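You operate a simulated robot arm through the tools that you are given. There is no shell and no other tool.

Carry out the task below with a simulated two-armed robot. There is one attempt and no reset: what you move stays moved.

Task
Wipe the dusty band, then stick the sealing strip between its lines.
Fine: use the blue pad and put it back; lay the strip flat; press it down along its whole length. What is to be rubbed or washed off counts as gone when no trace of it is left.

It is judged by the outcome, as a careful person would: the job done as asked, and still so three seconds after it is handed in. It fails if anything else is knocked over, pushed out of place, dropped, spilled or broken.

Robot
Two 6-joint arms with two-finger parallel grippers on one trunk, on a base that moves. Base frame: it is fixed to the floor where the robot stands at the start and does not move with it; the origin is under the middle of the robot, x ahead of it, y to its left, z up. Lengths are in mm, angles in rad, forces in N, time in s.
The left shoulder is at the start at [-102, 177, 758], the right one opposite. With the tool pointing down near the work surface each hand reaches from about 100 to 680 mm from the robot's upright axis, wherever it stands, measured 20 degrees to its own side. Places, roughly: blue pad [500, -2500, 750]; dusty band [200, -2700, 900]; sealing strip [250, -2750, 750]; strip lines [200, -2700, 900]. Payload 1.57 kg a hand.
The TCP of each hand is the grasp point between the finger pads, 30 mm short of the fingertips. In the tool frame z runs along the fingers and y along their closing line. The gripper opens to 80 mm. The fingers are 17 mm wide and 12 mm thick; the gripper's body (40 by 82 mm) begins 80 mm behind the TCP.
Orientation is that of the tool frame in the base frame, as a unit quaternion [x, y, z, w]. With the fingers straight down and closing along the base's y, the tool's x points along the base's -x, its y along +y and its z along -z.

Tools
- The arms move only by the tool send_rows. It takes "left_deltas", "right_deltas" or both (then of equal length, played together; a hand with none holds still); each is text: rows parted by semicolons, each of 7 numbers parted by spaces: the opening, from 0 (shut) to 1 (fully open), then the shift along the base's x, y, z in mm, then the turn, a rotation vector about the base's x, y, z in rad. In form: grip x y z rx ry rz; .... A call has 1 to 20 rows; each row is the pose to reach, as a shift and turn from the pose commanded when the call began. Each row takes 0.2 s and may step no farther than 50 mm and 0.15 rad from the row before; otherwise, or with a gripper value out of range, the whole call is refused. A pose out of reach is approached as far as the arm can. The call stops where the force on the tool passes 40 N (or 10 N more than at its start, if that is more) or the arm is blocked; 0.2 s more then pass. The fingers move at their own pace (about 72 mm/s each) and stop on an object; they squeeze with about 21 N. The grip force told is the motor's: it shows also when the fingers shut on nothing. Time passes only in rows, and 0.2 s behind the last, so rows that repeat a pose let the fingers close. It gives the time, the measured TCP pose, the force on the tool (base axes), the opening and the grip force at its end, in the units of the frame above (readings bear some noise), with the torque about the TCP (base axes, N m) and any sound that the robot's microphone picked up.
- Cameras (640 x 400 px; columns grow to the right, rows downward): "scene" is now at [45.9, -6.5, 1490]; the picture's right is [-0.09, -1.00, 0.00], its down [-0.65, 0.06, -0.76] and it looks along [0.76, -0.07, -0.65] (base axes); focal length 293 px, centre (320, 200). "left" rides on the left gripper at [72, 7, -122] in its tool frame; the picture's right is [-0.09, 1.00, 0.00], its down [-0.84, -0.08, -0.54] and it looks along [-0.54, -0.05, 0.84] (tool axes); focal length 238 px, centre (320, 200). "right" rides on the right gripper at [72, -7, -122] in its tool frame; the picture's right is [0.09, 1.00, 0.00], its down [-0.84, 0.08, -0.54] and it looks along [-0.54, 0.05, 0.84] (tool axes); focal length 238 px, centre (320, 200). There is no depth. A picture from a camera that has moved, and an enlarged one, comes with that camera's place and axes in the base frame and with its lens.
- capture(camera): a new picture of that camera. No time passes.
- move_column(by): moves the trunk up (or, below 0, down) by that many mm; the arms and the scene camera ride with it, the base frame stays. It gives what a move gives, with no picture.
- steer(legs): drives the robot by 1 to 6 legs, each [ahead, left, turn to the left] in mm, mm and rad, along the robot's own axes; the way and the turn of a leg run together, so that a leg with both is an arc; at most 1500 mm and 3.142 rad a leg. The arms and the cameras ride along, it lands a little off, and it stops where it bumps. It gives what a move gives.
- aim_head(pan, tilt): turns the head with the scene camera to pan (to the left, within 2.496 rad either way) and tilt (down, from -0.506 to 1.204), counted from straight ahead of the robot (the tilt from the chest, where the trunk bows). It gives what a move gives.
- zoom(camera, box): a new picture of the part [left, top, right, bottom] of that camera's present view, enlarged. No time passes.
- job_done(): hands the job in; it is judged then, once.

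Nothing tells you exact positions but the pictures and the camera data. Unless the task says otherwise, let go and move clear before handing in.

The tools are called after "Call:" by a JSON object that holds its "op" and its "data". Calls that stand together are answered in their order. send_rows: Moves the arms, as the interface text tells. Its arguments: {"type":"object","properties":{"left_deltas":{"type":"string"},"right_deltas":{"type":"string"}},"required":[]} The other tools are called the same way: move_column (by) moves the trunk up or down; steer (legs) drives the base; aim_head (pan, tilt) turns the head that bears the scene camera; capture (camera) takes a picture; zoom (camera, box) takes an enlarged picture of a part of a camera's view; job_done () hands the job in.

At the start:

```text
clock: 0.0
left_tcp_pos: [465.1, 218.7, 1056.5]
left_tool_rot: [-0.001, 1.0, 0.0, -0.001]
left_wrist_force: [-0.6, 1.0, -0.2]
left_ft_torque: [0.01, 0.01, -0.01]
left_opening: 80.0
left_grasp_force: 0.1
right_tcp_pos: [448.7, -167.9, 1087.7]
right_tool_rot: [0.0, 1.0, 0.0, 0.0]
right_wrist_force: [0.1, 0.1, -0.8]
right_ft_torque: [-0.02, -0.02, 0.0]
right_opening: 80.2
right_grasp_force: 0.1
trunk travel left (down, up): [-200.0, 128.0]
robot x, y, heading: [0.3, 0.1, 0.002]
head pan, tilt (commanded): [-0.089, 0.705]
```

scene: 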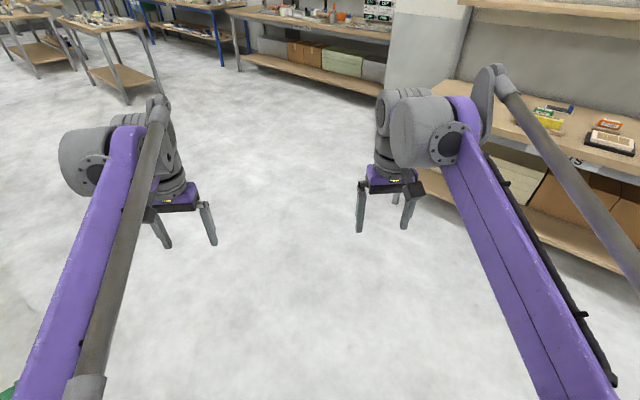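
right: 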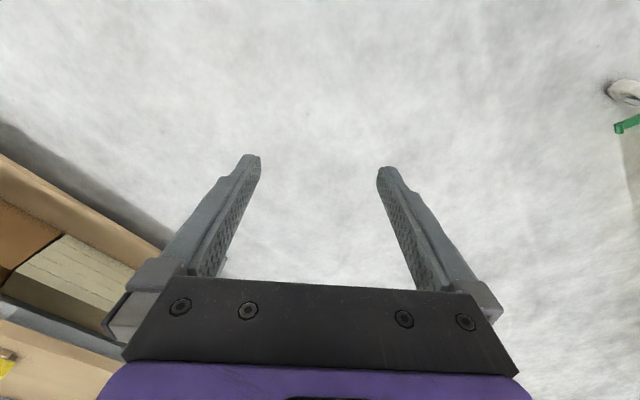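
left: 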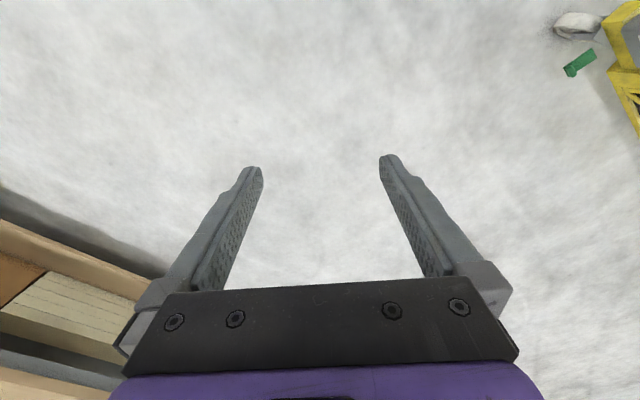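

I see a workshop; the work places are about 2.6 m to my right, out of the present view. I'll turn the head to look that way before driving.

Call:
{"op": "aim_head", "data": {"pan": -1.5, "tilt": 0.4}}

Call:
{"op": "capture", "data": {"camera": "scene"}}

```text
clock: 1.5
left_tcp_pos: [464.8, 218.6, 1056.5]
left_tool_rot: [0.0, 1.0, 0.0, 0.001]
left_wrist_force: [-0.6, 0.6, -0.4]
left_ft_torque: [0.0, 0.0, 0.02]
left_opening: 79.9
left_grasp_force: 0.2
right_tcp_pos: [448.7, -167.0, 1087.1]
right_tool_rot: [0.0, 1.0, 0.0, 0.0]
right_wrist_force: [-0.8, 0.0, 0.5]
right_ft_torque: [0.01, 0.0, 0.02]
right_opening: 80.1
right_grasp_force: 0.0
trunk travel left (down, up): [-200.0, 128.0]
robot x, y, heading: [0.2, 3.8, 0.002]
head pan, tilt (commanded): [-1.499, 0.4]
```

```text
taken
camera scene: at [-31.9, -91.4, 1517.3], right [-1.0, -0.07, 0.0], down [-0.03, 0.39, -0.92], along [0.07, -0.92, -0.39], focal length 293 px, centre (320, 200)
```

scene: 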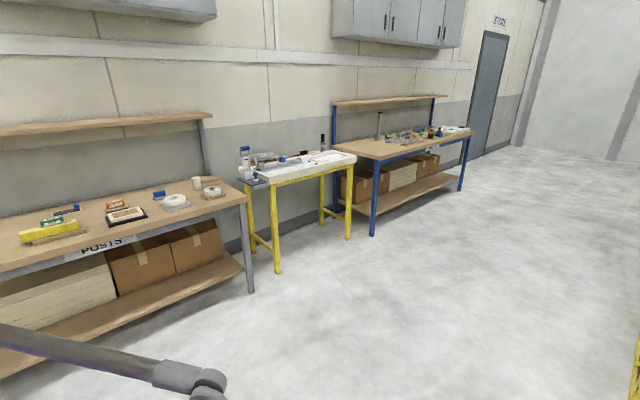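

The yellow-legged bench ahead of this view, about 2.5 m away, seems to be the station. I'll zoom in on it.

Call:
{"op": "zoom", "data": {"camera": "scene", "box": [220, 120, 380, 220]}}

Call:
{"op": "zoom", "data": {"camera": "scene", "box": [0, 160, 240, 310]}}

```text
4.00 times, centred on (300, 170) of scene
camera zoom: at [-31.9, -91.4, 1517.3], right [-1.0, -0.07, 0.0], down [-0.03, 0.39, -0.92], along [0.07, -0.92, -0.39], focal length 1172 px, centre (400, 320)
```

zoom: 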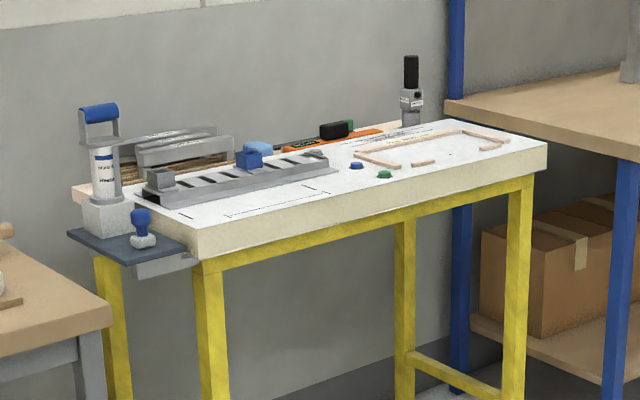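

```text
2.67 times, centred on (120, 235) of scene
camera zoom: at [-31.9, -91.4, 1517.3], right [-1.0, -0.07, 0.0], down [-0.03, 0.39, -0.92], along [0.07, -0.92, -0.39], focal length 781 px, centre (853, 107)
```

zoom: 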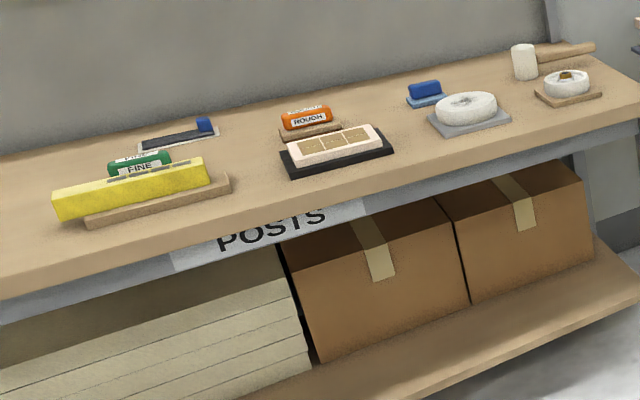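

The yellow-legged bench at roughly x 300, y -2600 holds a blue pad, a grey rack and other items. I'll turn to face it and approach to a safe distance for a better look.

Call:
{"op": "steer", "data": {"legs": [[0, 0, -1.57], [1300, 0, 0], [0, 280, 0]]}}

Call:
{"op": "aim_head", "data": {"pan": 0, "tilt": 0.6}}

Call:
{"op": "capture", "data": {"camera": "scene"}}

```text
clock: 14.5
left_tcp_pos: [484.3, -1761.2, 1057.4]
left_tool_rot: [0.708, 0.706, 0.0, 0.0]
left_wrist_force: [1.3, 0.3, 0.0]
left_ft_torque: [0.02, 0.02, 0.02]
left_opening: 79.8
left_grasp_force: 0.0
right_tcp_pos: [98.0, -1743.1, 1087.8]
right_tool_rot: [0.709, 0.705, 0.0, -0.001]
right_wrist_force: [-0.4, -0.8, -0.6]
right_ft_torque: [0.02, -0.03, -0.03]
right_opening: 80.4
right_grasp_force: 0.0
trunk travel left (down, up): [-200.0, 128.0]
robot x, y, heading: [265.0, -1296.4, -1.573]
head pan, tilt (commanded): [-1.499, 0.4]
```

```text
clock: 16.1
left_tcp_pos: [483.2, -1761.3, 1057.8]
left_tool_rot: [0.708, 0.706, 0.0, 0.0]
left_wrist_force: [0.7, 0.1, -1.0]
left_ft_torque: [0.01, 0.01, -0.02]
left_opening: 80.1
left_grasp_force: 0.0
right_tcp_pos: [96.5, -1742.7, 1086.3]
right_tool_rot: [0.708, 0.706, 0.0, 0.0]
right_wrist_force: [-0.2, 0.3, -0.2]
right_ft_torque: [-0.02, -0.02, -0.02]
right_opening: 80.1
right_grasp_force: 0.1
trunk travel left (down, up): [-200.0, 128.0]
robot x, y, heading: [264.9, -1295.1, -1.57]
head pan, tilt (commanded): [0.0, 0.6]
```

```text
taken
camera scene: at [266.1, -1344.2, 1499.1], right [-1.0, 0.0, 0.0], down [0.0, 0.56, -0.83], along [0.0, -0.83, -0.56], focal length 293 px, centre (320, 200)
```

scene: 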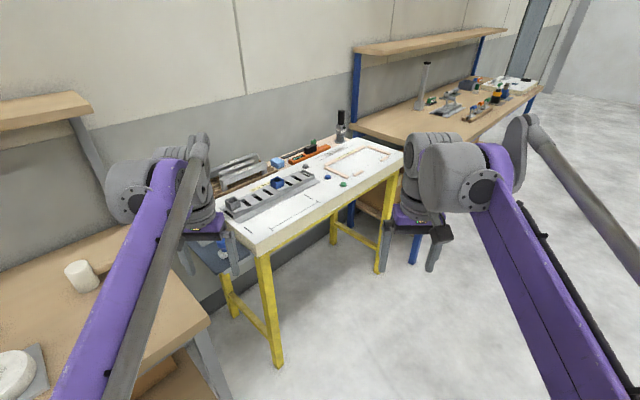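

The yellow-legged table is rotated relative to me. I'll zoom for detail.

Call:
{"op": "zoom", "data": {"camera": "scene", "box": [200, 100, 420, 260]}}

Call:
{"op": "zoom", "data": {"camera": "scene", "box": [205, 130, 325, 210]}}

Call:
{"op": "zoom", "data": {"camera": "scene", "box": [290, 110, 410, 190]}}

Call:
{"op": "zoom", "data": {"camera": "scene", "box": [200, 180, 340, 280]}}

```text
2.50 times, centred on (310, 180) of scene
camera zoom: at [266.1, -1344.2, 1499.1], right [-1.0, 0.0, 0.0], down [0.0, 0.56, -0.83], along [0.0, -0.83, -0.56], focal length 732 px, centre (345, 250)
```

zoom: 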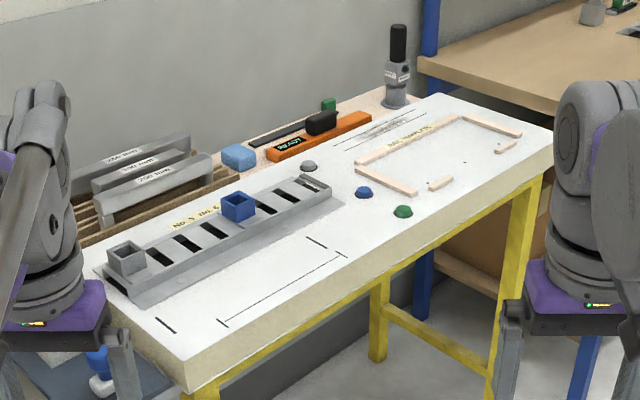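

```text
5.00 times, centred on (265, 170) of scene
camera zoom: at [266.1, -1344.2, 1499.1], right [-1.0, 0.0, 0.0], down [0.0, 0.56, -0.83], along [0.0, -0.83, -0.56], focal length 1465 px, centre (595, 350)
```

zoom: 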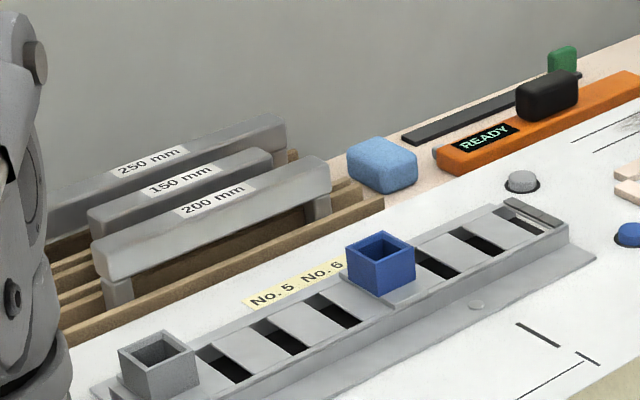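

```text
5.00 times, centred on (350, 150) of scene
camera zoom: at [266.1, -1344.2, 1499.1], right [-1.0, 0.0, 0.0], down [0.0, 0.56, -0.83], along [0.0, -0.83, -0.56], focal length 1465 px, centre (170, 450)
```

zoom: 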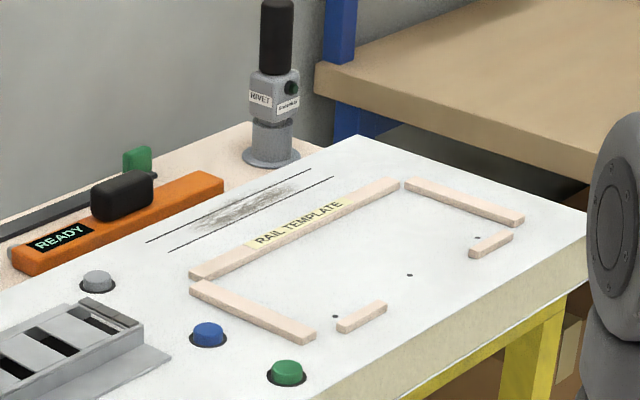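

```text
4.00 times, centred on (270, 230) of scene
camera zoom: at [266.1, -1344.2, 1499.1], right [-1.0, 0.0, 0.0], down [0.0, 0.56, -0.83], along [0.0, -0.83, -0.56], focal length 1172 px, centre (520, 80)
```

zoom: 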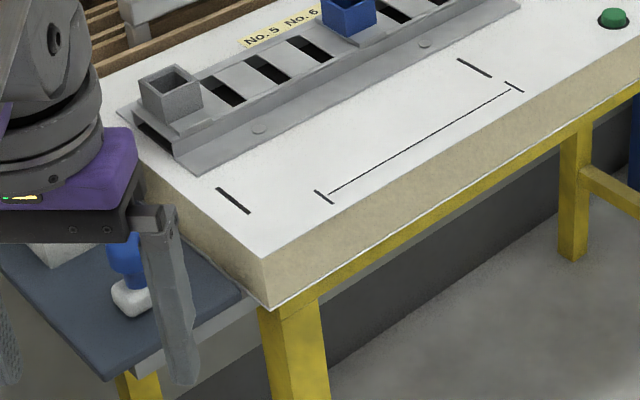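

The white table stands rotated about 45°: its front edge runs from about (485,-2075) to (-175,-2763) at height ~834. The dust between two lines is near (190,-2765), the light-blue pad near (475,-2630), and a black strip behind the orange device. I'll turn to face the table and slide right in front of it.

Call:
{"op": "steer", "data": {"legs": [[0, 0, 0.806], [0, -900, 0]]}}

Call:
{"op": "aim_head", "data": {"pan": 0, "tilt": 0.7}}

Call:
{"op": "capture", "data": {"camera": "scene"}}

```text
clock: 26.6
left_tcp_pos: [124.5, -2115.6, 1057.3]
left_tool_rot: [0.375, 0.927, 0.0, 0.001]
left_wrist_force: [0.2, -0.7, -0.1]
left_ft_torque: [0.01, -0.01, 0.03]
left_opening: 80.0
left_grasp_force: 0.0
right_tcp_pos: [-157.7, -2380.3, 1088.1]
right_tool_rot: [0.376, 0.927, 0.001, 0.0]
right_wrist_force: [0.6, 0.4, 0.3]
right_ft_torque: [0.03, -0.02, 0.01]
right_opening: 80.3
right_grasp_force: 0.0
trunk travel left (down, up): [-200.0, 128.0]
robot x, y, heading: [-361.0, -1947.6, -0.769]
head pan, tilt (commanded): [0.0, 0.6]
```

```text
clock: 27.2
left_tcp_pos: [124.4, -2114.7, 1057.9]
left_tool_rot: [0.376, 0.927, 0.0, 0.0]
left_wrist_force: [-0.3, -0.1, 0.9]
left_ft_torque: [0.01, -0.01, -0.02]
left_opening: 80.1
left_grasp_force: 0.0
right_tcp_pos: [-155.7, -2380.7, 1087.2]
right_tool_rot: [0.376, 0.927, 0.0, 0.0]
right_wrist_force: [0.0, 0.6, 0.4]
right_ft_torque: [0.02, -0.04, 0.0]
right_opening: 79.8
right_grasp_force: 0.0
trunk travel left (down, up): [-200.0, 128.0]
robot x, y, heading: [-362.4, -1949.9, -0.768]
head pan, tilt (commanded): [0.0, 0.7]
```

```text
taken
camera scene: at [-328.4, -1979.1, 1490.5], right [-0.7, -0.72, 0.0], down [-0.46, 0.45, -0.77], along [0.55, -0.53, -0.64], focal length 293 px, centre (320, 200)
```

scene: 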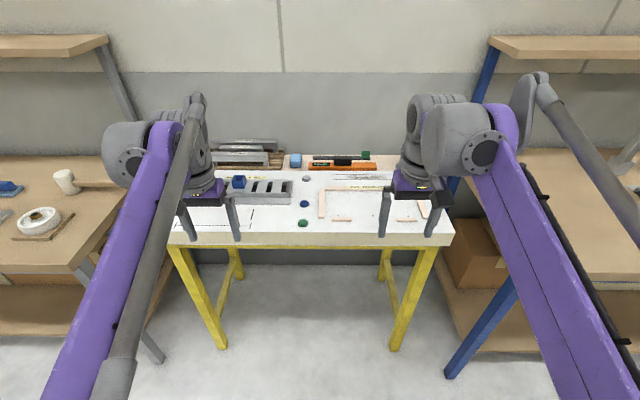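

I now face the table squarely, with the blue pad, black strip and dusty band along its back half. I'll zoom in on the back area.

Call:
{"op": "zoom", "data": {"camera": "scene", "box": [270, 140, 430, 240]}}

Call:
{"op": "zoom", "data": {"camera": "scene", "box": [280, 140, 400, 200]}}

Call:
{"op": "zoom", "data": {"camera": "scene", "box": [160, 120, 320, 220]}}

```text
4.00 times, centred on (350, 190) of scene
camera zoom: at [-328.4, -1979.1, 1490.5], right [-0.7, -0.72, 0.0], down [-0.46, 0.45, -0.77], along [0.55, -0.53, -0.64], focal length 1172 px, centre (200, 240)
```

zoom: 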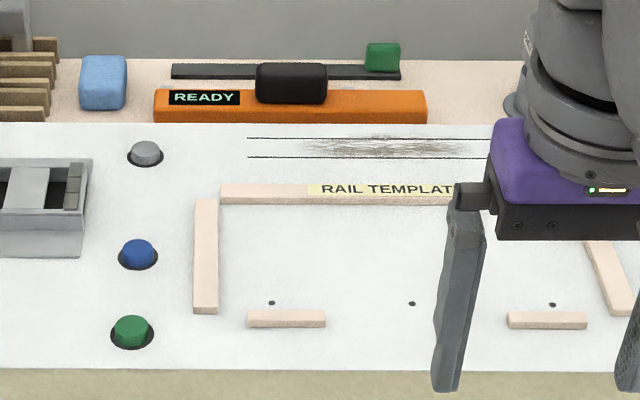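

```text
5.33 times, centred on (340, 170) of scene
camera zoom: at [-328.4, -1979.1, 1490.5], right [-0.7, -0.72, 0.0], down [-0.46, 0.45, -0.77], along [0.55, -0.53, -0.64], focal length 1563 px, centre (213, 360)
```

zoom: 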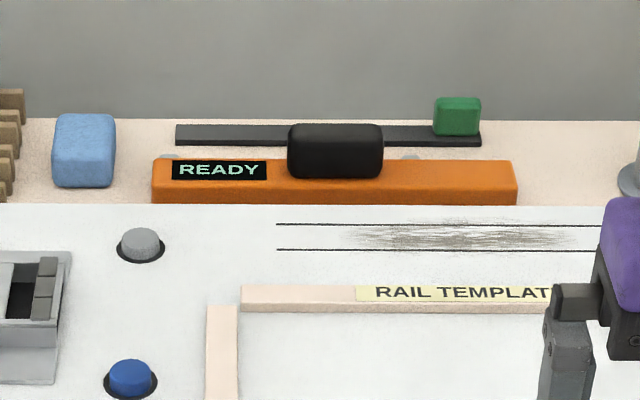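

```text
4.00 times, centred on (240, 170) of scene
camera zoom: at [-328.4, -1979.1, 1490.5], right [-0.7, -0.72, 0.0], down [-0.46, 0.45, -0.77], along [0.55, -0.53, -0.64], focal length 1172 px, centre (640, 320)
```

zoom: 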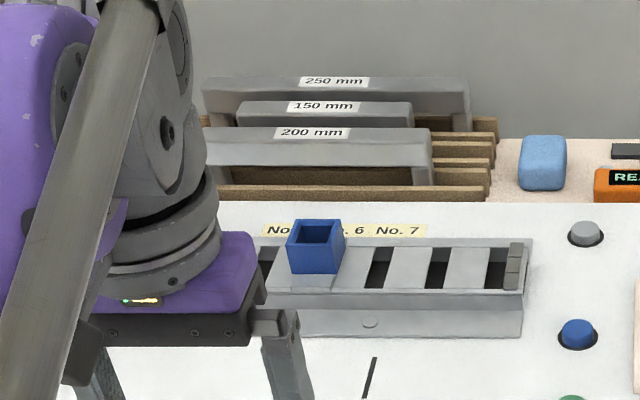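

The black strip with the green tab lies behind the orange "READY" device; the blue pad lies to its left. Before driving closer I'll look down at my own base to see how near it may come.

Call:
{"op": "aim_head", "data": {"pan": 0, "tilt": 1.2}}

Call:
{"op": "capture", "data": {"camera": "scene"}}

Call:
{"op": "capture", "data": {"camera": "left"}}

Call:
{"op": "capture", "data": {"camera": "right"}}

```text
clock: 28.2
left_tcp_pos: [124.5, -2114.2, 1056.9]
left_tool_rot: [0.376, 0.927, -0.001, -0.001]
left_wrist_force: [0.4, -1.2, 0.4]
left_ft_torque: [-0.01, -0.05, 0.01]
left_opening: 80.3
left_grasp_force: 0.0
right_tcp_pos: [-157.0, -2379.6, 1087.3]
right_tool_rot: [0.376, 0.927, 0.0, 0.0]
right_wrist_force: [0.3, -0.3, 0.1]
right_ft_torque: [-0.01, 0.01, -0.02]
right_opening: 80.1
right_grasp_force: 0.0
trunk travel left (down, up): [-200.0, 128.0]
robot x, y, heading: [-362.2, -1947.4, -0.77]
head pan, tilt (commanded): [0.0, 1.201]
```

```text
taken
camera scene: at [-349.2, -1958.9, 1454.6], right [-0.7, -0.72, 0.0], down [-0.67, 0.65, -0.36], along [0.26, -0.25, -0.93], focal length 293 px, centre (320, 200)
```

scene: 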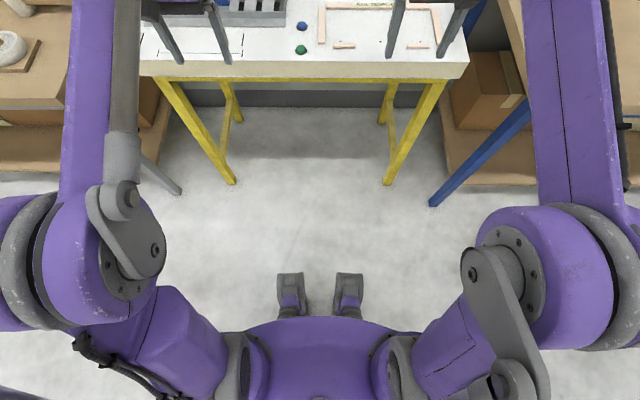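

```text
taken
camera left: at [77.2, -2058.8, 1179.9], right [0.76, 0.65, 0.0], down [0.55, -0.64, 0.54], along [0.35, -0.41, -0.84], focal length 238 px, centre (320, 200)
```

left: 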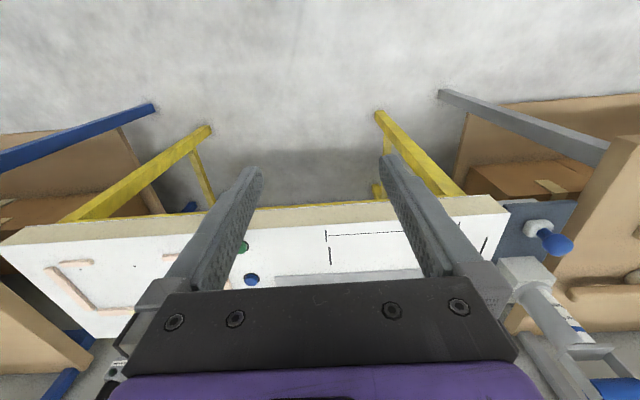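

```text
taken
camera right: at [-213.0, -2336.1, 1209.1], right [0.63, 0.78, 0.0], down [0.65, -0.53, 0.54], along [0.42, -0.34, -0.84], focal length 238 px, centre (320, 200)
```

right: 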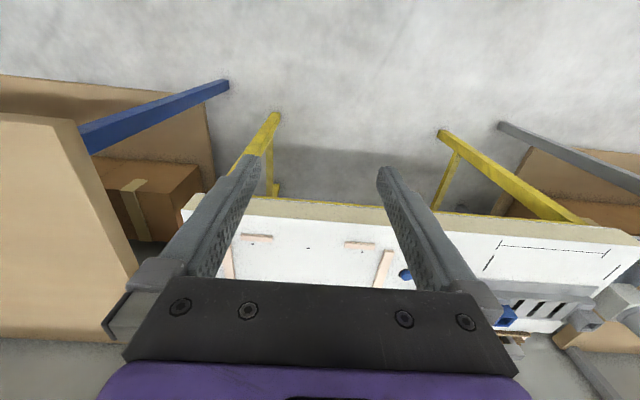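

The front wheels reach about 200 mm ahead of the axis and the table is open beneath, so I can come close. I'll raise the trunk for clearance and then drive ahead 380 mm.

Call:
{"op": "move_column", "data": {"by": 125}}

Call:
{"op": "steer", "data": {"legs": [[380, 0, 0]]}}

Call:
{"op": "aim_head", "data": {"pan": 0, "tilt": 0.95}}

Call:
{"op": "capture", "data": {"camera": "scene"}}

Call:
{"op": "capture", "data": {"camera": "left"}}

Call:
{"op": "capture", "data": {"camera": "right"}}

```text
clock: 29.7
left_tcp_pos: [123.7, -2114.7, 1181.7]
left_tool_rot: [0.376, 0.926, 0.001, 0.0]
left_wrist_force: [0.1, 0.1, -0.2]
left_ft_torque: [0.0, 0.0, -0.03]
left_opening: 80.1
left_grasp_force: 0.0
right_tcp_pos: [-157.9, -2381.3, 1211.8]
right_tool_rot: [0.374, 0.927, 0.0, 0.0]
right_wrist_force: [-0.1, -0.6, -0.5]
right_ft_torque: [-0.02, -0.02, 0.01]
right_opening: 79.9
right_grasp_force: 0.0
trunk travel left (down, up): [-325.0, 3.0]
robot x, y, heading: [-362.7, -1946.6, -0.767]
head pan, tilt (commanded): [0.0, 1.201]
```

```text
clock: 32.1
left_tcp_pos: [397.0, -2376.8, 1182.6]
left_tool_rot: [0.374, 0.927, -0.001, 0.0]
left_wrist_force: [-0.4, 0.0, -0.3]
left_ft_torque: [0.01, 0.02, 0.02]
left_opening: 80.0
left_grasp_force: 0.1
right_tcp_pos: [116.0, -2643.8, 1212.0]
right_tool_rot: [0.375, 0.927, 0.0, 0.0]
right_wrist_force: [-0.6, -0.2, 0.1]
right_ft_torque: [0.0, 0.0, 0.0]
right_opening: 80.1
right_grasp_force: 0.0
trunk travel left (down, up): [-325.0, 3.0]
robot x, y, heading: [-91.3, -2210.6, -0.765]
head pan, tilt (commanded): [0.0, 1.201]
```

```text
clock: 32.9
left_tcp_pos: [398.5, -2377.4, 1182.3]
left_tool_rot: [0.375, 0.927, 0.0, 0.0]
left_wrist_force: [-0.5, -0.6, 0.0]
left_ft_torque: [0.03, -0.01, -0.03]
left_opening: 79.8
left_grasp_force: 0.2
right_tcp_pos: [117.6, -2643.2, 1211.6]
right_tool_rot: [0.375, 0.927, 0.0, 0.001]
right_wrist_force: [0.5, 0.0, -0.4]
right_ft_torque: [0.02, 0.02, 0.02]
right_opening: 80.0
right_grasp_force: 0.1
trunk travel left (down, up): [-325.0, 3.0]
robot x, y, heading: [-86.9, -2209.8, -0.765]
head pan, tilt (commanded): [0.0, 0.949]
```

```text
taken
camera scene: at [-67.3, -2231.5, 1600.1], right [-0.69, -0.72, 0.0], down [-0.59, 0.56, -0.58], along [0.42, -0.4, -0.81], focal length 293 px, centre (320, 200)
```

scene: 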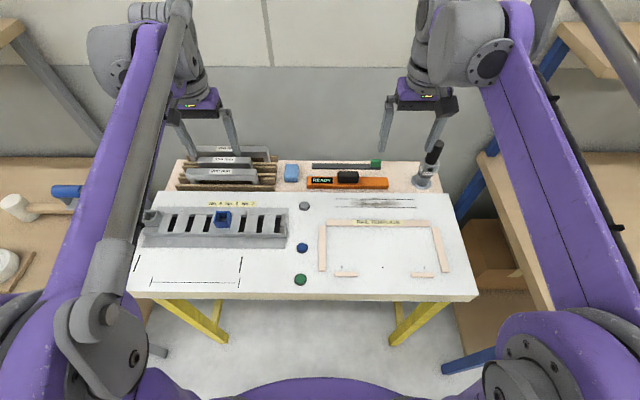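

```text
taken
camera left: at [350.6, -2322.0, 1304.9], right [0.76, 0.65, 0.0], down [0.55, -0.64, 0.54], along [0.35, -0.41, -0.84], focal length 238 px, centre (320, 200)
```

left: 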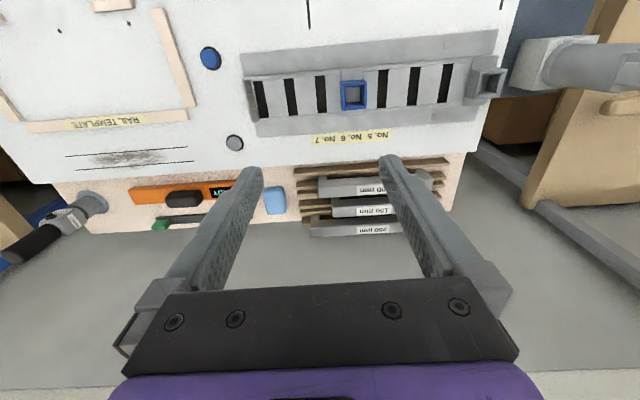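

```text
taken
camera right: at [61.2, -2600.1, 1334.1], right [0.63, 0.78, 0.0], down [0.66, -0.53, 0.54], along [0.42, -0.34, -0.84], focal length 238 px, centre (320, 200)
```

right: 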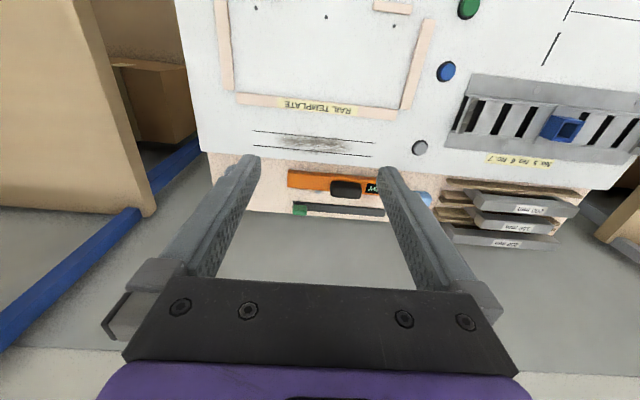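

The table layout is clear now from above. I'll take enlarged views for measuring.

Call:
{"op": "zoom", "data": {"camera": "scene", "box": [270, 140, 450, 240]}}

Call:
{"op": "zoom", "data": {"camera": "scene", "box": [280, 150, 400, 215]}}

Call:
{"op": "zoom", "data": {"camera": "right", "box": [230, 110, 450, 250]}}

Call:
{"op": "zoom", "data": {"camera": "left", "box": [40, 110, 300, 260]}}

```text
3.56 times, centred on (360, 190) of scene
camera zoom: at [-67.3, -2231.5, 1600.1], right [-0.69, -0.72, 0.0], down [-0.59, 0.56, -0.58], along [0.42, -0.4, -0.81], focal length 1042 px, centre (178, 236)
```

zoom: 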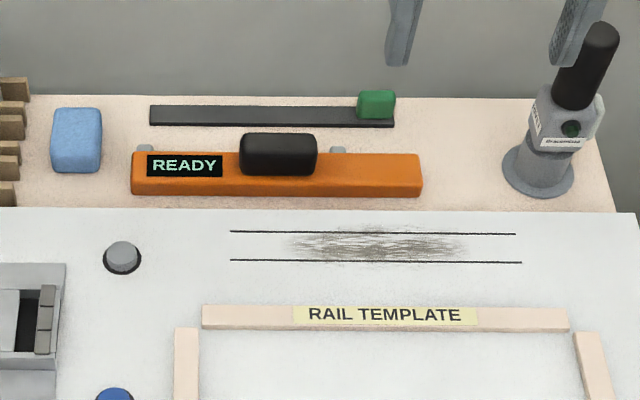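

```text
5.33 times, centred on (340, 182) of scene
camera zoom: at [-67.3, -2231.5, 1600.1], right [-0.69, -0.72, 0.0], down [-0.59, 0.56, -0.58], along [0.42, -0.4, -0.81], focal length 1563 px, centre (213, 293)
```

zoom: 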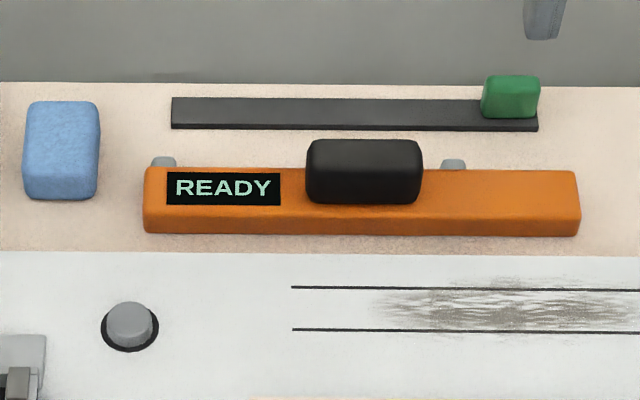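

```text
2.86 times, centred on (340, 180) of right
camera zoom: at [61.2, -2600.1, 1334.1], right [0.63, 0.78, 0.0], down [0.66, -0.53, 0.54], along [0.42, -0.34, -0.84], focal length 681 px, centre (263, 257)
```

zoom: 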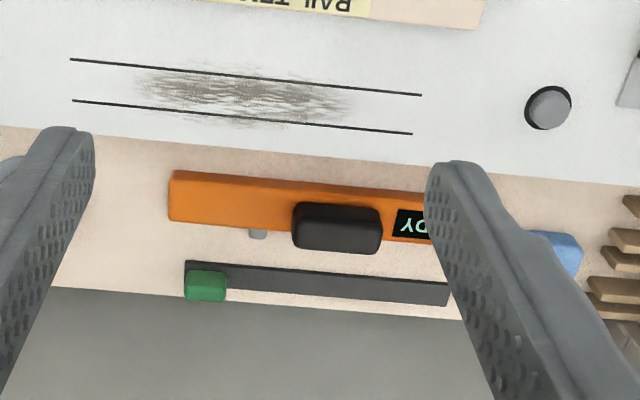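

```text
2.46 times, centred on (170, 185) of left
camera zoom: at [350.6, -2322.0, 1304.9], right [0.76, 0.65, 0.0], down [0.55, -0.64, 0.54], along [0.35, -0.41, -0.84], focal length 587 px, centre (689, 237)
```

zoom: 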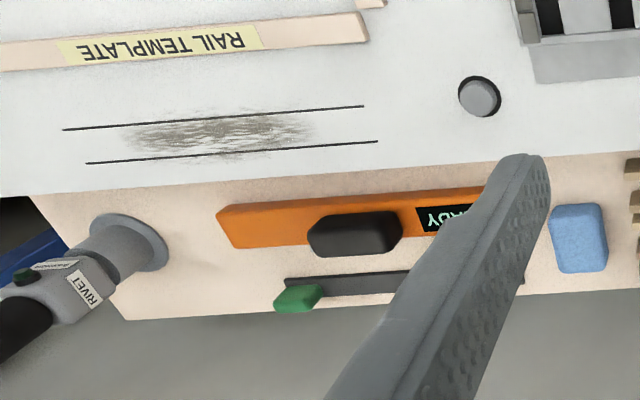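

I take the white board at z≈855, the rear ledge at z≈820, the dust band centred near (191,-2717), and the strip and pad on the ledge behind. I'll zoom on the pad and strip tab to measure sizes.

Call:
{"op": "zoom", "data": {"camera": "scene", "box": [276, 156, 316, 196]}}

Call:
{"op": "zoom", "data": {"camera": "scene", "box": [350, 150, 400, 185]}}

Call:
{"op": "zoom", "data": {"camera": "left", "box": [230, 170, 310, 230]}}

Call:
{"op": "zoom", "data": {"camera": "right", "box": [280, 180, 340, 230]}}

```text
10.00 times, centred on (296, 176) of scene
camera zoom: at [-67.3, -2231.5, 1600.1], right [-0.69, -0.72, 0.0], down [-0.59, 0.56, -0.58], along [0.42, -0.4, -0.81], focal length 2930 px, centre (560, 440)
```

zoom: 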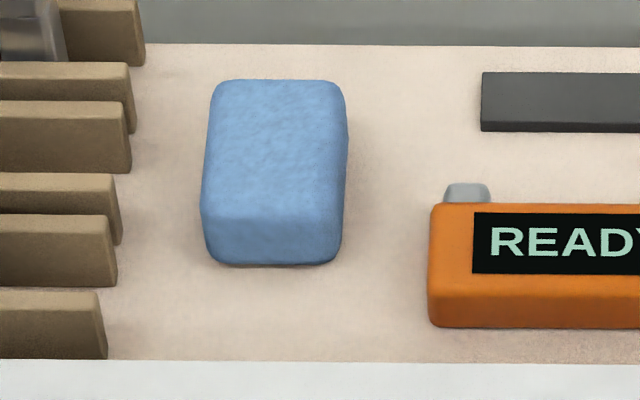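

```text
11.43 times, centred on (375, 168) of scene
camera zoom: at [-67.3, -2231.5, 1600.1], right [-0.69, -0.72, 0.0], down [-0.59, 0.56, -0.58], along [0.42, -0.4, -0.81], focal length 3348 px, centre (-309, 571)
```

zoom: 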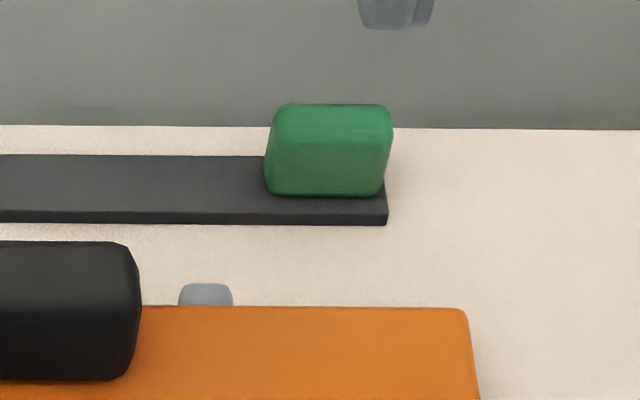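

```text
6.67 times, centred on (270, 200) of left
camera zoom: at [350.6, -2322.0, 1304.9], right [0.76, 0.65, 0.0], down [0.55, -0.64, 0.54], along [0.35, -0.41, -0.84], focal length 1589 px, centre (653, 200)
```

zoom: 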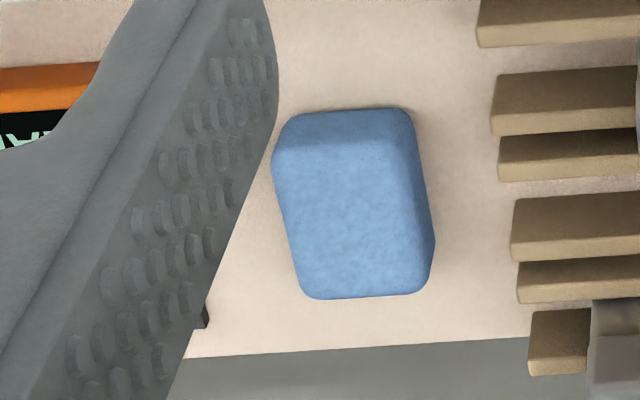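

```text
8.00 times, centred on (310, 205) of right
camera zoom: at [61.2, -2600.1, 1334.1], right [0.63, 0.78, 0.0], down [0.66, -0.53, 0.54], along [0.42, -0.34, -0.84], focal length 1907 px, centre (400, 160)
```

zoom: 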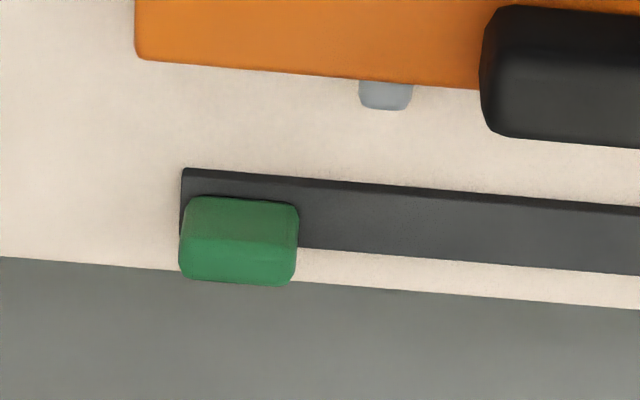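

The pad is about 48×60×27 mm and free on all sides, with the strip about 242×20 mm beside it. I'll check the clearance between my body and the table edge before going nearer.

Call:
{"op": "aim_head", "data": {"pan": 0, "tilt": 1.2}}

Call:
{"op": "capture", "data": {"camera": "scene"}}

```text
clock: 33.6
left_tcp_pos: [397.3, -2376.9, 1181.7]
left_tool_rot: [0.375, 0.927, 0.0, 0.0]
left_wrist_force: [0.2, 0.3, 0.5]
left_ft_torque: [0.03, -0.03, 0.03]
left_opening: 79.7
left_grasp_force: 0.0
right_tcp_pos: [117.9, -2644.3, 1212.6]
right_tool_rot: [0.375, 0.927, 0.0, 0.0]
right_wrist_force: [-0.7, 0.1, 0.7]
right_ft_torque: [0.01, -0.03, -0.03]
right_opening: 80.1
right_grasp_force: 0.3
trunk travel left (down, up): [-325.0, 3.0]
robot x, y, heading: [-90.1, -2212.9, -0.765]
head pan, tilt (commanded): [0.0, 1.201]
```

```text
taken
camera scene: at [-79.6, -2219.6, 1584.0], right [-0.69, -0.72, 0.0], down [-0.67, 0.65, -0.36], along [0.26, -0.25, -0.93], focal length 293 px, centre (320, 200)
```

scene: 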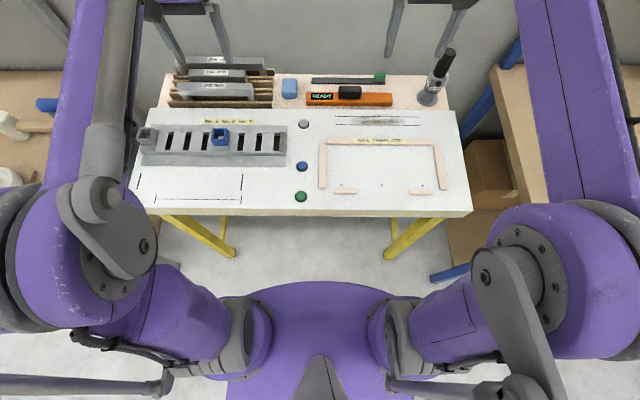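

My chest reaches no more than about 90 mm ahead of the axis at table height and the elbows sit high, so I can go forward another 130 mm. I'll shift 70 mm right, align with the table and move in.

Call:
{"op": "steer", "data": {"legs": [[0, -70, -0.014], [130, 0, 0]]}}

Call:
{"op": "aim_head", "data": {"pan": 0, "tilt": 1.0}}

Call:
{"op": "capture", "data": {"camera": "scene"}}

Call:
{"op": "capture", "data": {"camera": "left"}}

Call:
{"op": "capture", "data": {"camera": "right"}}

```text
clock: 35.8
left_tcp_pos: [435.5, -2524.0, 1181.1]
left_tool_rot: [0.381, 0.925, 0.001, 0.0]
left_wrist_force: [0.5, 0.2, -0.2]
left_ft_torque: [0.0, 0.0, 0.0]
left_opening: 80.5
left_grasp_force: 0.1
right_tcp_pos: [152.6, -2784.3, 1211.5]
right_tool_rot: [0.382, 0.924, 0.0, -0.001]
right_wrist_force: [0.7, -0.2, -0.5]
right_ft_torque: [0.0, 0.02, -0.03]
right_opening: 79.9
right_grasp_force: 0.1
trunk travel left (down, up): [-325.0, 3.0]
robot x, y, heading: [-43.6, -2350.5, -0.781]
head pan, tilt (commanded): [0.0, 1.201]
```

```text
clock: 36.5
left_tcp_pos: [437.1, -2524.4, 1183.4]
left_tool_rot: [0.381, 0.925, 0.001, 0.0]
left_wrist_force: [-0.4, -0.9, 0.1]
left_ft_torque: [-0.03, -0.02, 0.0]
left_opening: 80.0
left_grasp_force: 0.0
right_tcp_pos: [153.2, -2786.9, 1212.6]
right_tool_rot: [0.382, 0.924, 0.001, 0.0]
right_wrist_force: [-1.0, 0.5, 0.0]
right_ft_torque: [0.03, 0.0, 0.0]
right_opening: 80.0
right_grasp_force: 0.1
trunk travel left (down, up): [-325.0, 3.0]
robot x, y, heading: [-44.4, -2344.4, -0.78]
head pan, tilt (commanded): [0.0, 1.0]
```

```text
taken
camera scene: at [-28.0, -2369.5, 1596.5], right [-0.7, -0.71, 0.0], down [-0.6, 0.59, -0.54], along [0.38, -0.38, -0.84], focal length 293 px, centre (320, 200)
```

scene: 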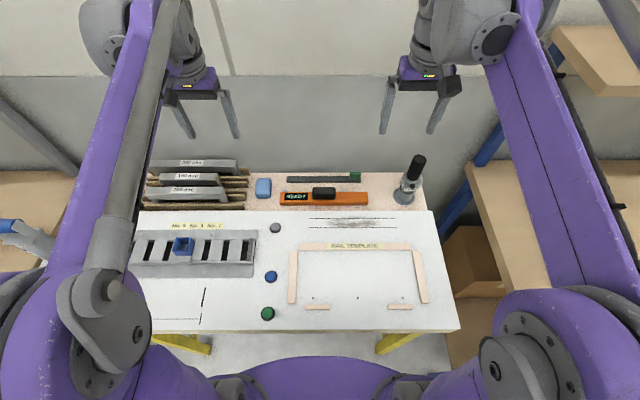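

```text
taken
camera left: at [390.7, -2468.2, 1304.8], right [0.77, 0.64, 0.0], down [0.54, -0.64, 0.54], along [0.35, -0.42, -0.84], focal length 238 px, centre (320, 200)
```

left: 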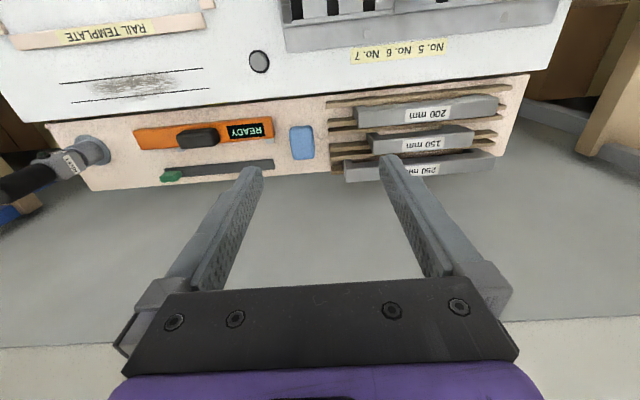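

```text
taken
camera right: at [97.2, -2742.0, 1334.1], right [0.64, 0.77, 0.0], down [0.65, -0.53, 0.54], along [0.42, -0.35, -0.84], focal length 238 px, centre (320, 200)
```

right: 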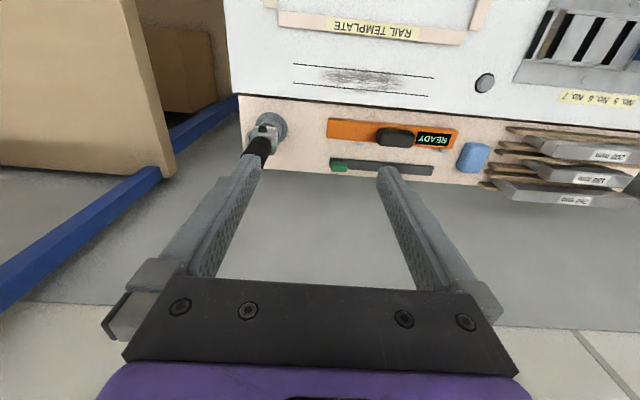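

I'm now aligned at a good distance. I'll take enlarged views to fix positions of pad, strip and band in this stance.

Call:
{"op": "zoom", "data": {"camera": "scene", "box": [245, 165, 345, 227]}}

Call:
{"op": "zoom", "data": {"camera": "scene", "box": [300, 165, 420, 240]}}

Call:
{"op": "zoom", "data": {"camera": "left", "box": [50, 50, 350, 200]}}

Call:
{"op": "zoom", "data": {"camera": "right", "box": [240, 50, 500, 200]}}

```text
6.40 times, centred on (295, 196) of scene
camera zoom: at [-28.0, -2369.5, 1596.5], right [-0.7, -0.71, 0.0], down [-0.6, 0.59, -0.54], along [0.38, -0.38, -0.84], focal length 1875 px, centre (480, 226)
```

zoom: 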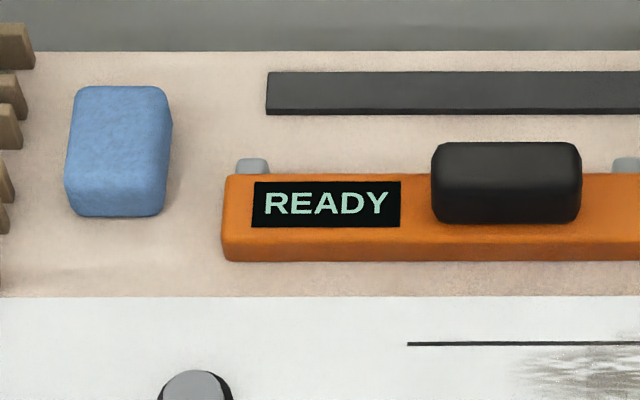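

```text
5.33 times, centred on (360, 202) of scene
camera zoom: at [-28.0, -2369.5, 1596.5], right [-0.7, -0.71, 0.0], down [-0.6, 0.59, -0.54], along [0.38, -0.38, -0.84], focal length 1563 px, centre (107, 187)
```

zoom: 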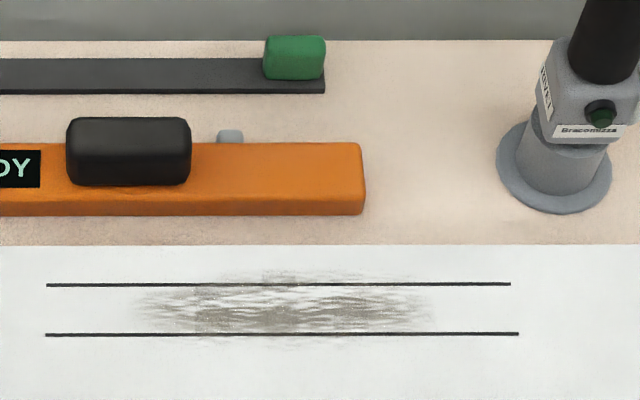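

```text
2.13 times, centred on (200, 125) of left
camera zoom: at [390.7, -2468.2, 1304.8], right [0.77, 0.64, 0.0], down [0.54, -0.64, 0.54], along [0.35, -0.42, -0.84], focal length 508 px, centre (576, 360)
```

zoom: 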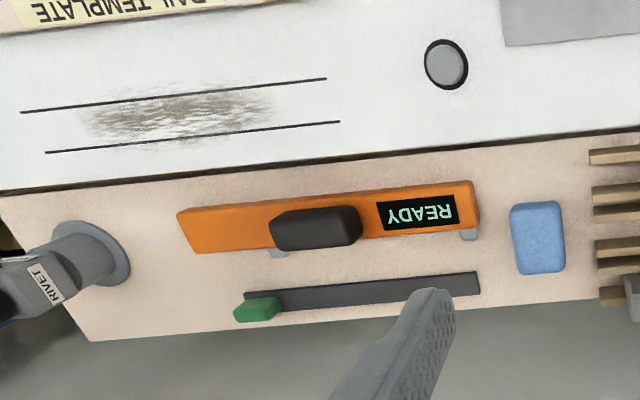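

```text
2.46 times, centred on (370, 125) of right
camera zoom: at [97.2, -2742.0, 1334.1], right [0.64, 0.77, 0.0], down [0.65, -0.53, 0.54], along [0.42, -0.35, -0.84], focal length 587 px, centre (197, 385)
```

zoom: 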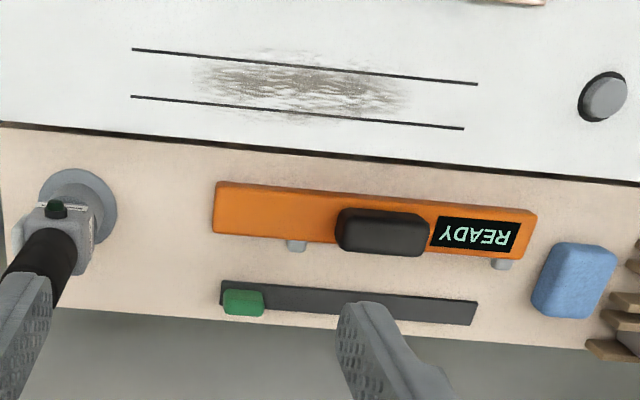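

Pad centre is near r-side left at about base (455? ) – computed in my table frame as forward 2178, right 1526, with free space around it. I'll retract the right hand out of the way and bring the left hand above the pad, opening narrowed to ~58 mm.

Call:
{"op": "send_rows", "data": {"left_deltas": "0.73 5.4 -13.2 -28.6 0 0 0; 0.73 10.9 -26.4 -57.1 0 0 0; 0.73 16.3 -39.6 -85.7 0 0 0; 0.73 21.7 -52.8 -114.3 0 0 0; 0.73 27.1 -66 -142.9 0 0 0; 0.73 32.6 -79.2 -171.4 0 0 0; 0.73 38 -92.4 -200 0 0 0; 0.73 38 -92.4 -200 0 0 0", "right_deltas": "1 -36.4 9.9 3 0 0 0; 1 -72.8 19.8 6 0 0 0; 1 -109.2 29.7 9 0 0 0; 1 -145.7 39.7 12 0 0 0; 1 -182.1 49.6 15 0 0 0; 1 -218.5 59.5 18 0 0 0; 1 -254.9 69.4 20 0 0 0; 1 -254.9 69.4 20 0 0 0"}}

Call:
{"op": "capture", "data": {"camera": "scene"}}

Call:
{"op": "capture", "data": {"camera": "left"}}

```text
clock: 38.4
left_tcp_pos: [475.3, -2618.3, 982.7]
left_tool_rot: [0.381, 0.924, 0.0, 0.0]
left_wrist_force: [-0.5, 0.1, 0.3]
left_ft_torque: [0.0, -0.02, -0.01]
left_opening: 58.4
left_grasp_force: 0.0
right_tcp_pos: [-104.0, -2717.4, 1233.5]
right_tool_rot: [0.381, 0.924, 0.0, 0.0]
right_wrist_force: [-0.1, -0.6, -0.6]
right_ft_torque: [-0.03, 0.01, -0.01]
right_opening: 80.1
right_grasp_force: 0.1
trunk travel left (down, up): [-325.0, 3.0]
robot x, y, heading: [-45.2, -2350.6, -0.781]
head pan, tilt (commanded): [0.0, 1.0]
```

```text
taken
camera scene: at [-28.5, -2369.1, 1596.6], right [-0.7, -0.71, 0.0], down [-0.6, 0.59, -0.54], along [0.38, -0.38, -0.84], focal length 293 px, centre (320, 200)
```

scene: 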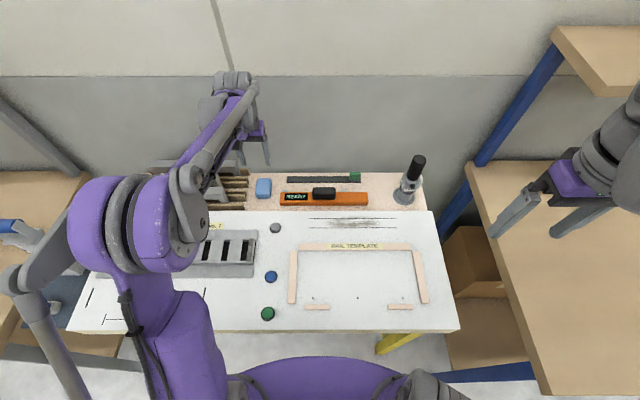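

```text
taken
camera left: at [429.3, -2561.7, 1104.7], right [0.77, 0.64, 0.0], down [0.54, -0.64, 0.54], along [0.35, -0.42, -0.84], focal length 238 px, centre (320, 200)
```

left: 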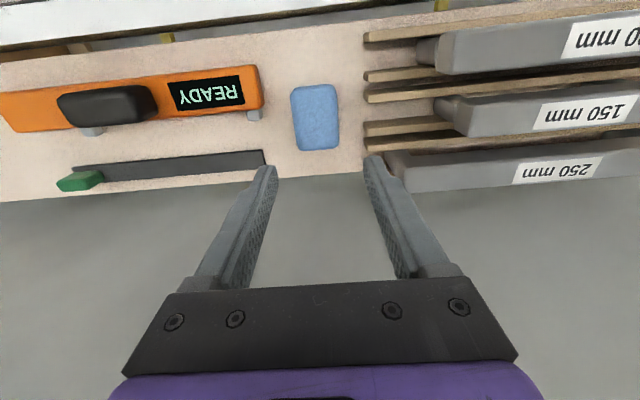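

The left hand is above the pad; the picture shows the pad between the finger lines. I'll zoom to verify the alignment before descending.

Call:
{"op": "zoom", "data": {"camera": "left", "box": [250, 60, 400, 180]}}

Call:
{"op": "zoom", "data": {"camera": "scene", "box": [210, 130, 310, 215]}}

```text
3.33 times, centred on (325, 120) of left
camera zoom: at [429.3, -2561.7, 1104.7], right [0.77, 0.64, 0.0], down [0.54, -0.64, 0.54], along [0.35, -0.42, -0.84], focal length 794 px, centre (303, 467)
```

zoom: 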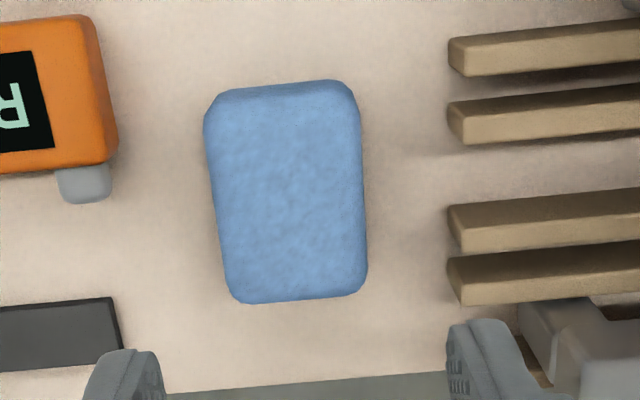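

```text
4.71 times, centred on (260, 172) of scene
camera zoom: at [-28.5, -2369.1, 1596.6], right [-0.7, -0.71, 0.0], down [-0.6, 0.59, -0.54], along [0.38, -0.38, -0.84], focal length 1379 px, centre (602, 329)
```

zoom: 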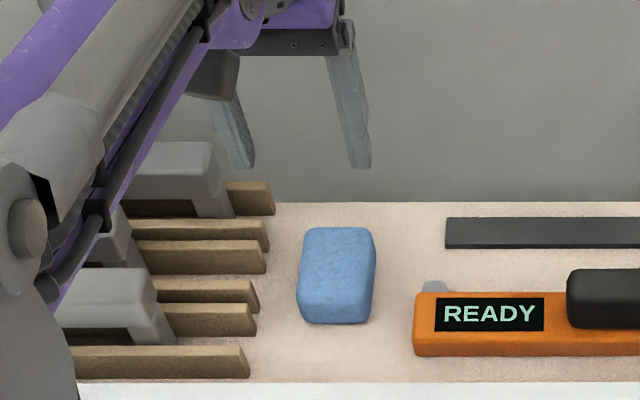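

The pad's centre works out 10 mm nearer to me than the hand, so I'll correct and lower the fingertips to about the pad's top, then look again.

Call:
{"op": "send_rows", "data": {"left_deltas": "0.73 -8.6 6.1 -15 0 0 0; 0.73 -8.6 6.1 -55 0 0 0; 0.73 -8.6 6.1 -92 0 0 0; 0.73 -8.6 6.1 -92 0 0 0"}}

Call:
{"op": "zoom", "data": {"camera": "left", "box": [230, 80, 420, 200]}}

Call:
{"op": "zoom", "data": {"camera": "scene", "box": [220, 140, 310, 215]}}

```text
clock: 39.4
left_tcp_pos: [463.3, -2610.2, 891.5]
left_tool_rot: [0.381, 0.924, 0.001, 0.0]
left_wrist_force: [-0.2, 0.4, -0.3]
left_ft_torque: [-0.02, 0.02, 0.0]
left_opening: 58.4
left_grasp_force: 0.0
right_tcp_pos: [-104.8, -2717.8, 1232.7]
right_tool_rot: [0.381, 0.925, 0.0, -0.001]
right_wrist_force: [0.5, -0.1, -0.1]
right_ft_torque: [0.01, -0.01, -0.02]
right_opening: 80.2
right_grasp_force: 0.1
trunk travel left (down, up): [-325.0, 3.0]
robot x, y, heading: [-47.3, -2351.9, -0.781]
head pan, tilt (commanded): [0.0, 1.0]
```

```text
3.33 times, centred on (325, 140) of left
camera zoom: at [417.7, -2554.3, 1013.4], right [0.77, 0.64, 0.0], down [0.54, -0.64, 0.54], along [0.35, -0.42, -0.84], focal length 794 px, centre (303, 400)
```

zoom: 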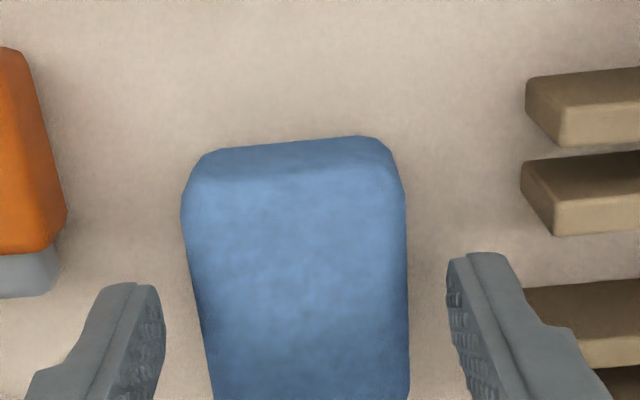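

```text
5.33 times, centred on (265, 178) of scene
camera zoom: at [-28.9, -2368.8, 1596.6], right [-0.7, -0.71, 0.0], down [-0.6, 0.59, -0.54], along [0.38, -0.38, -0.84], focal length 1563 px, centre (613, 320)
```

zoom: 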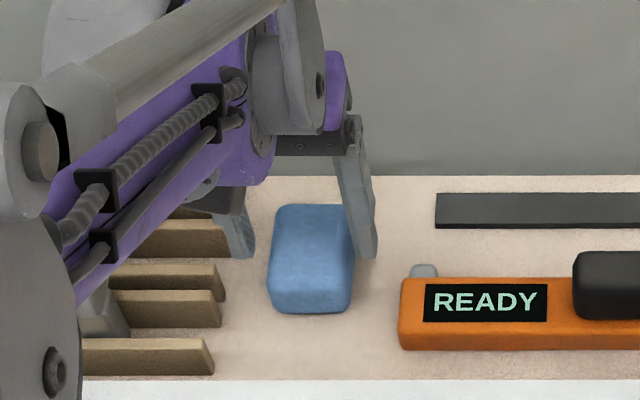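

The fingers straddle the pad evenly. I'll lower a further 18 mm in small steps and watch the force.

Call:
{"op": "send_rows", "data": {"left_deltas": "0.73 0 0 -6 0 0 0; 0.73 0 0 -12 0 0 0; 0.73 0 0 -18 0 0 0; 0.73 0 0 -18 0 0 0"}}

Call:
{"op": "zoom", "data": {"camera": "scene", "box": [240, 160, 300, 205]}}

```text
clock: 40.4
left_tcp_pos: [464.8, -2611.1, 872.8]
left_tool_rot: [0.382, 0.924, 0.0, -0.001]
left_wrist_force: [0.2, -0.1, -0.2]
left_ft_torque: [0.03, -0.02, 0.01]
left_opening: 58.5
left_grasp_force: 0.1
right_tcp_pos: [-102.4, -2716.9, 1233.2]
right_tool_rot: [0.381, 0.925, 0.0, 0.001]
right_wrist_force: [-0.7, -0.4, 0.4]
right_ft_torque: [0.01, 0.01, -0.02]
right_opening: 80.1
right_grasp_force: 0.1
trunk travel left (down, up): [-325.0, 3.0]
robot x, y, heading: [-45.7, -2350.5, -0.781]
head pan, tilt (commanded): [0.0, 1.0]
```

```text
8.89 times, centred on (270, 182) of scene
camera zoom: at [-28.5, -2369.0, 1596.6], right [-0.7, -0.71, 0.0], down [-0.6, 0.59, -0.54], along [0.38, -0.38, -0.84], focal length 2604 px, centre (764, 356)
```

zoom: 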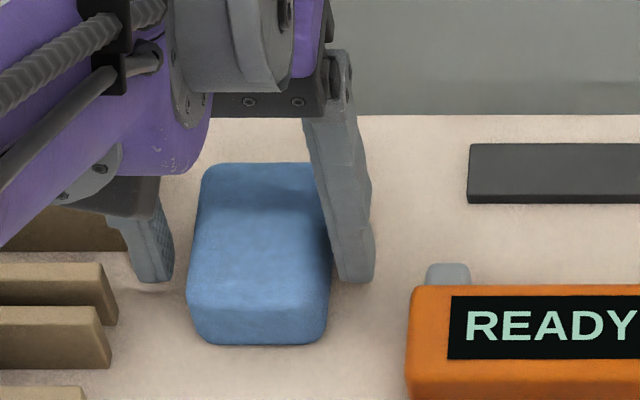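

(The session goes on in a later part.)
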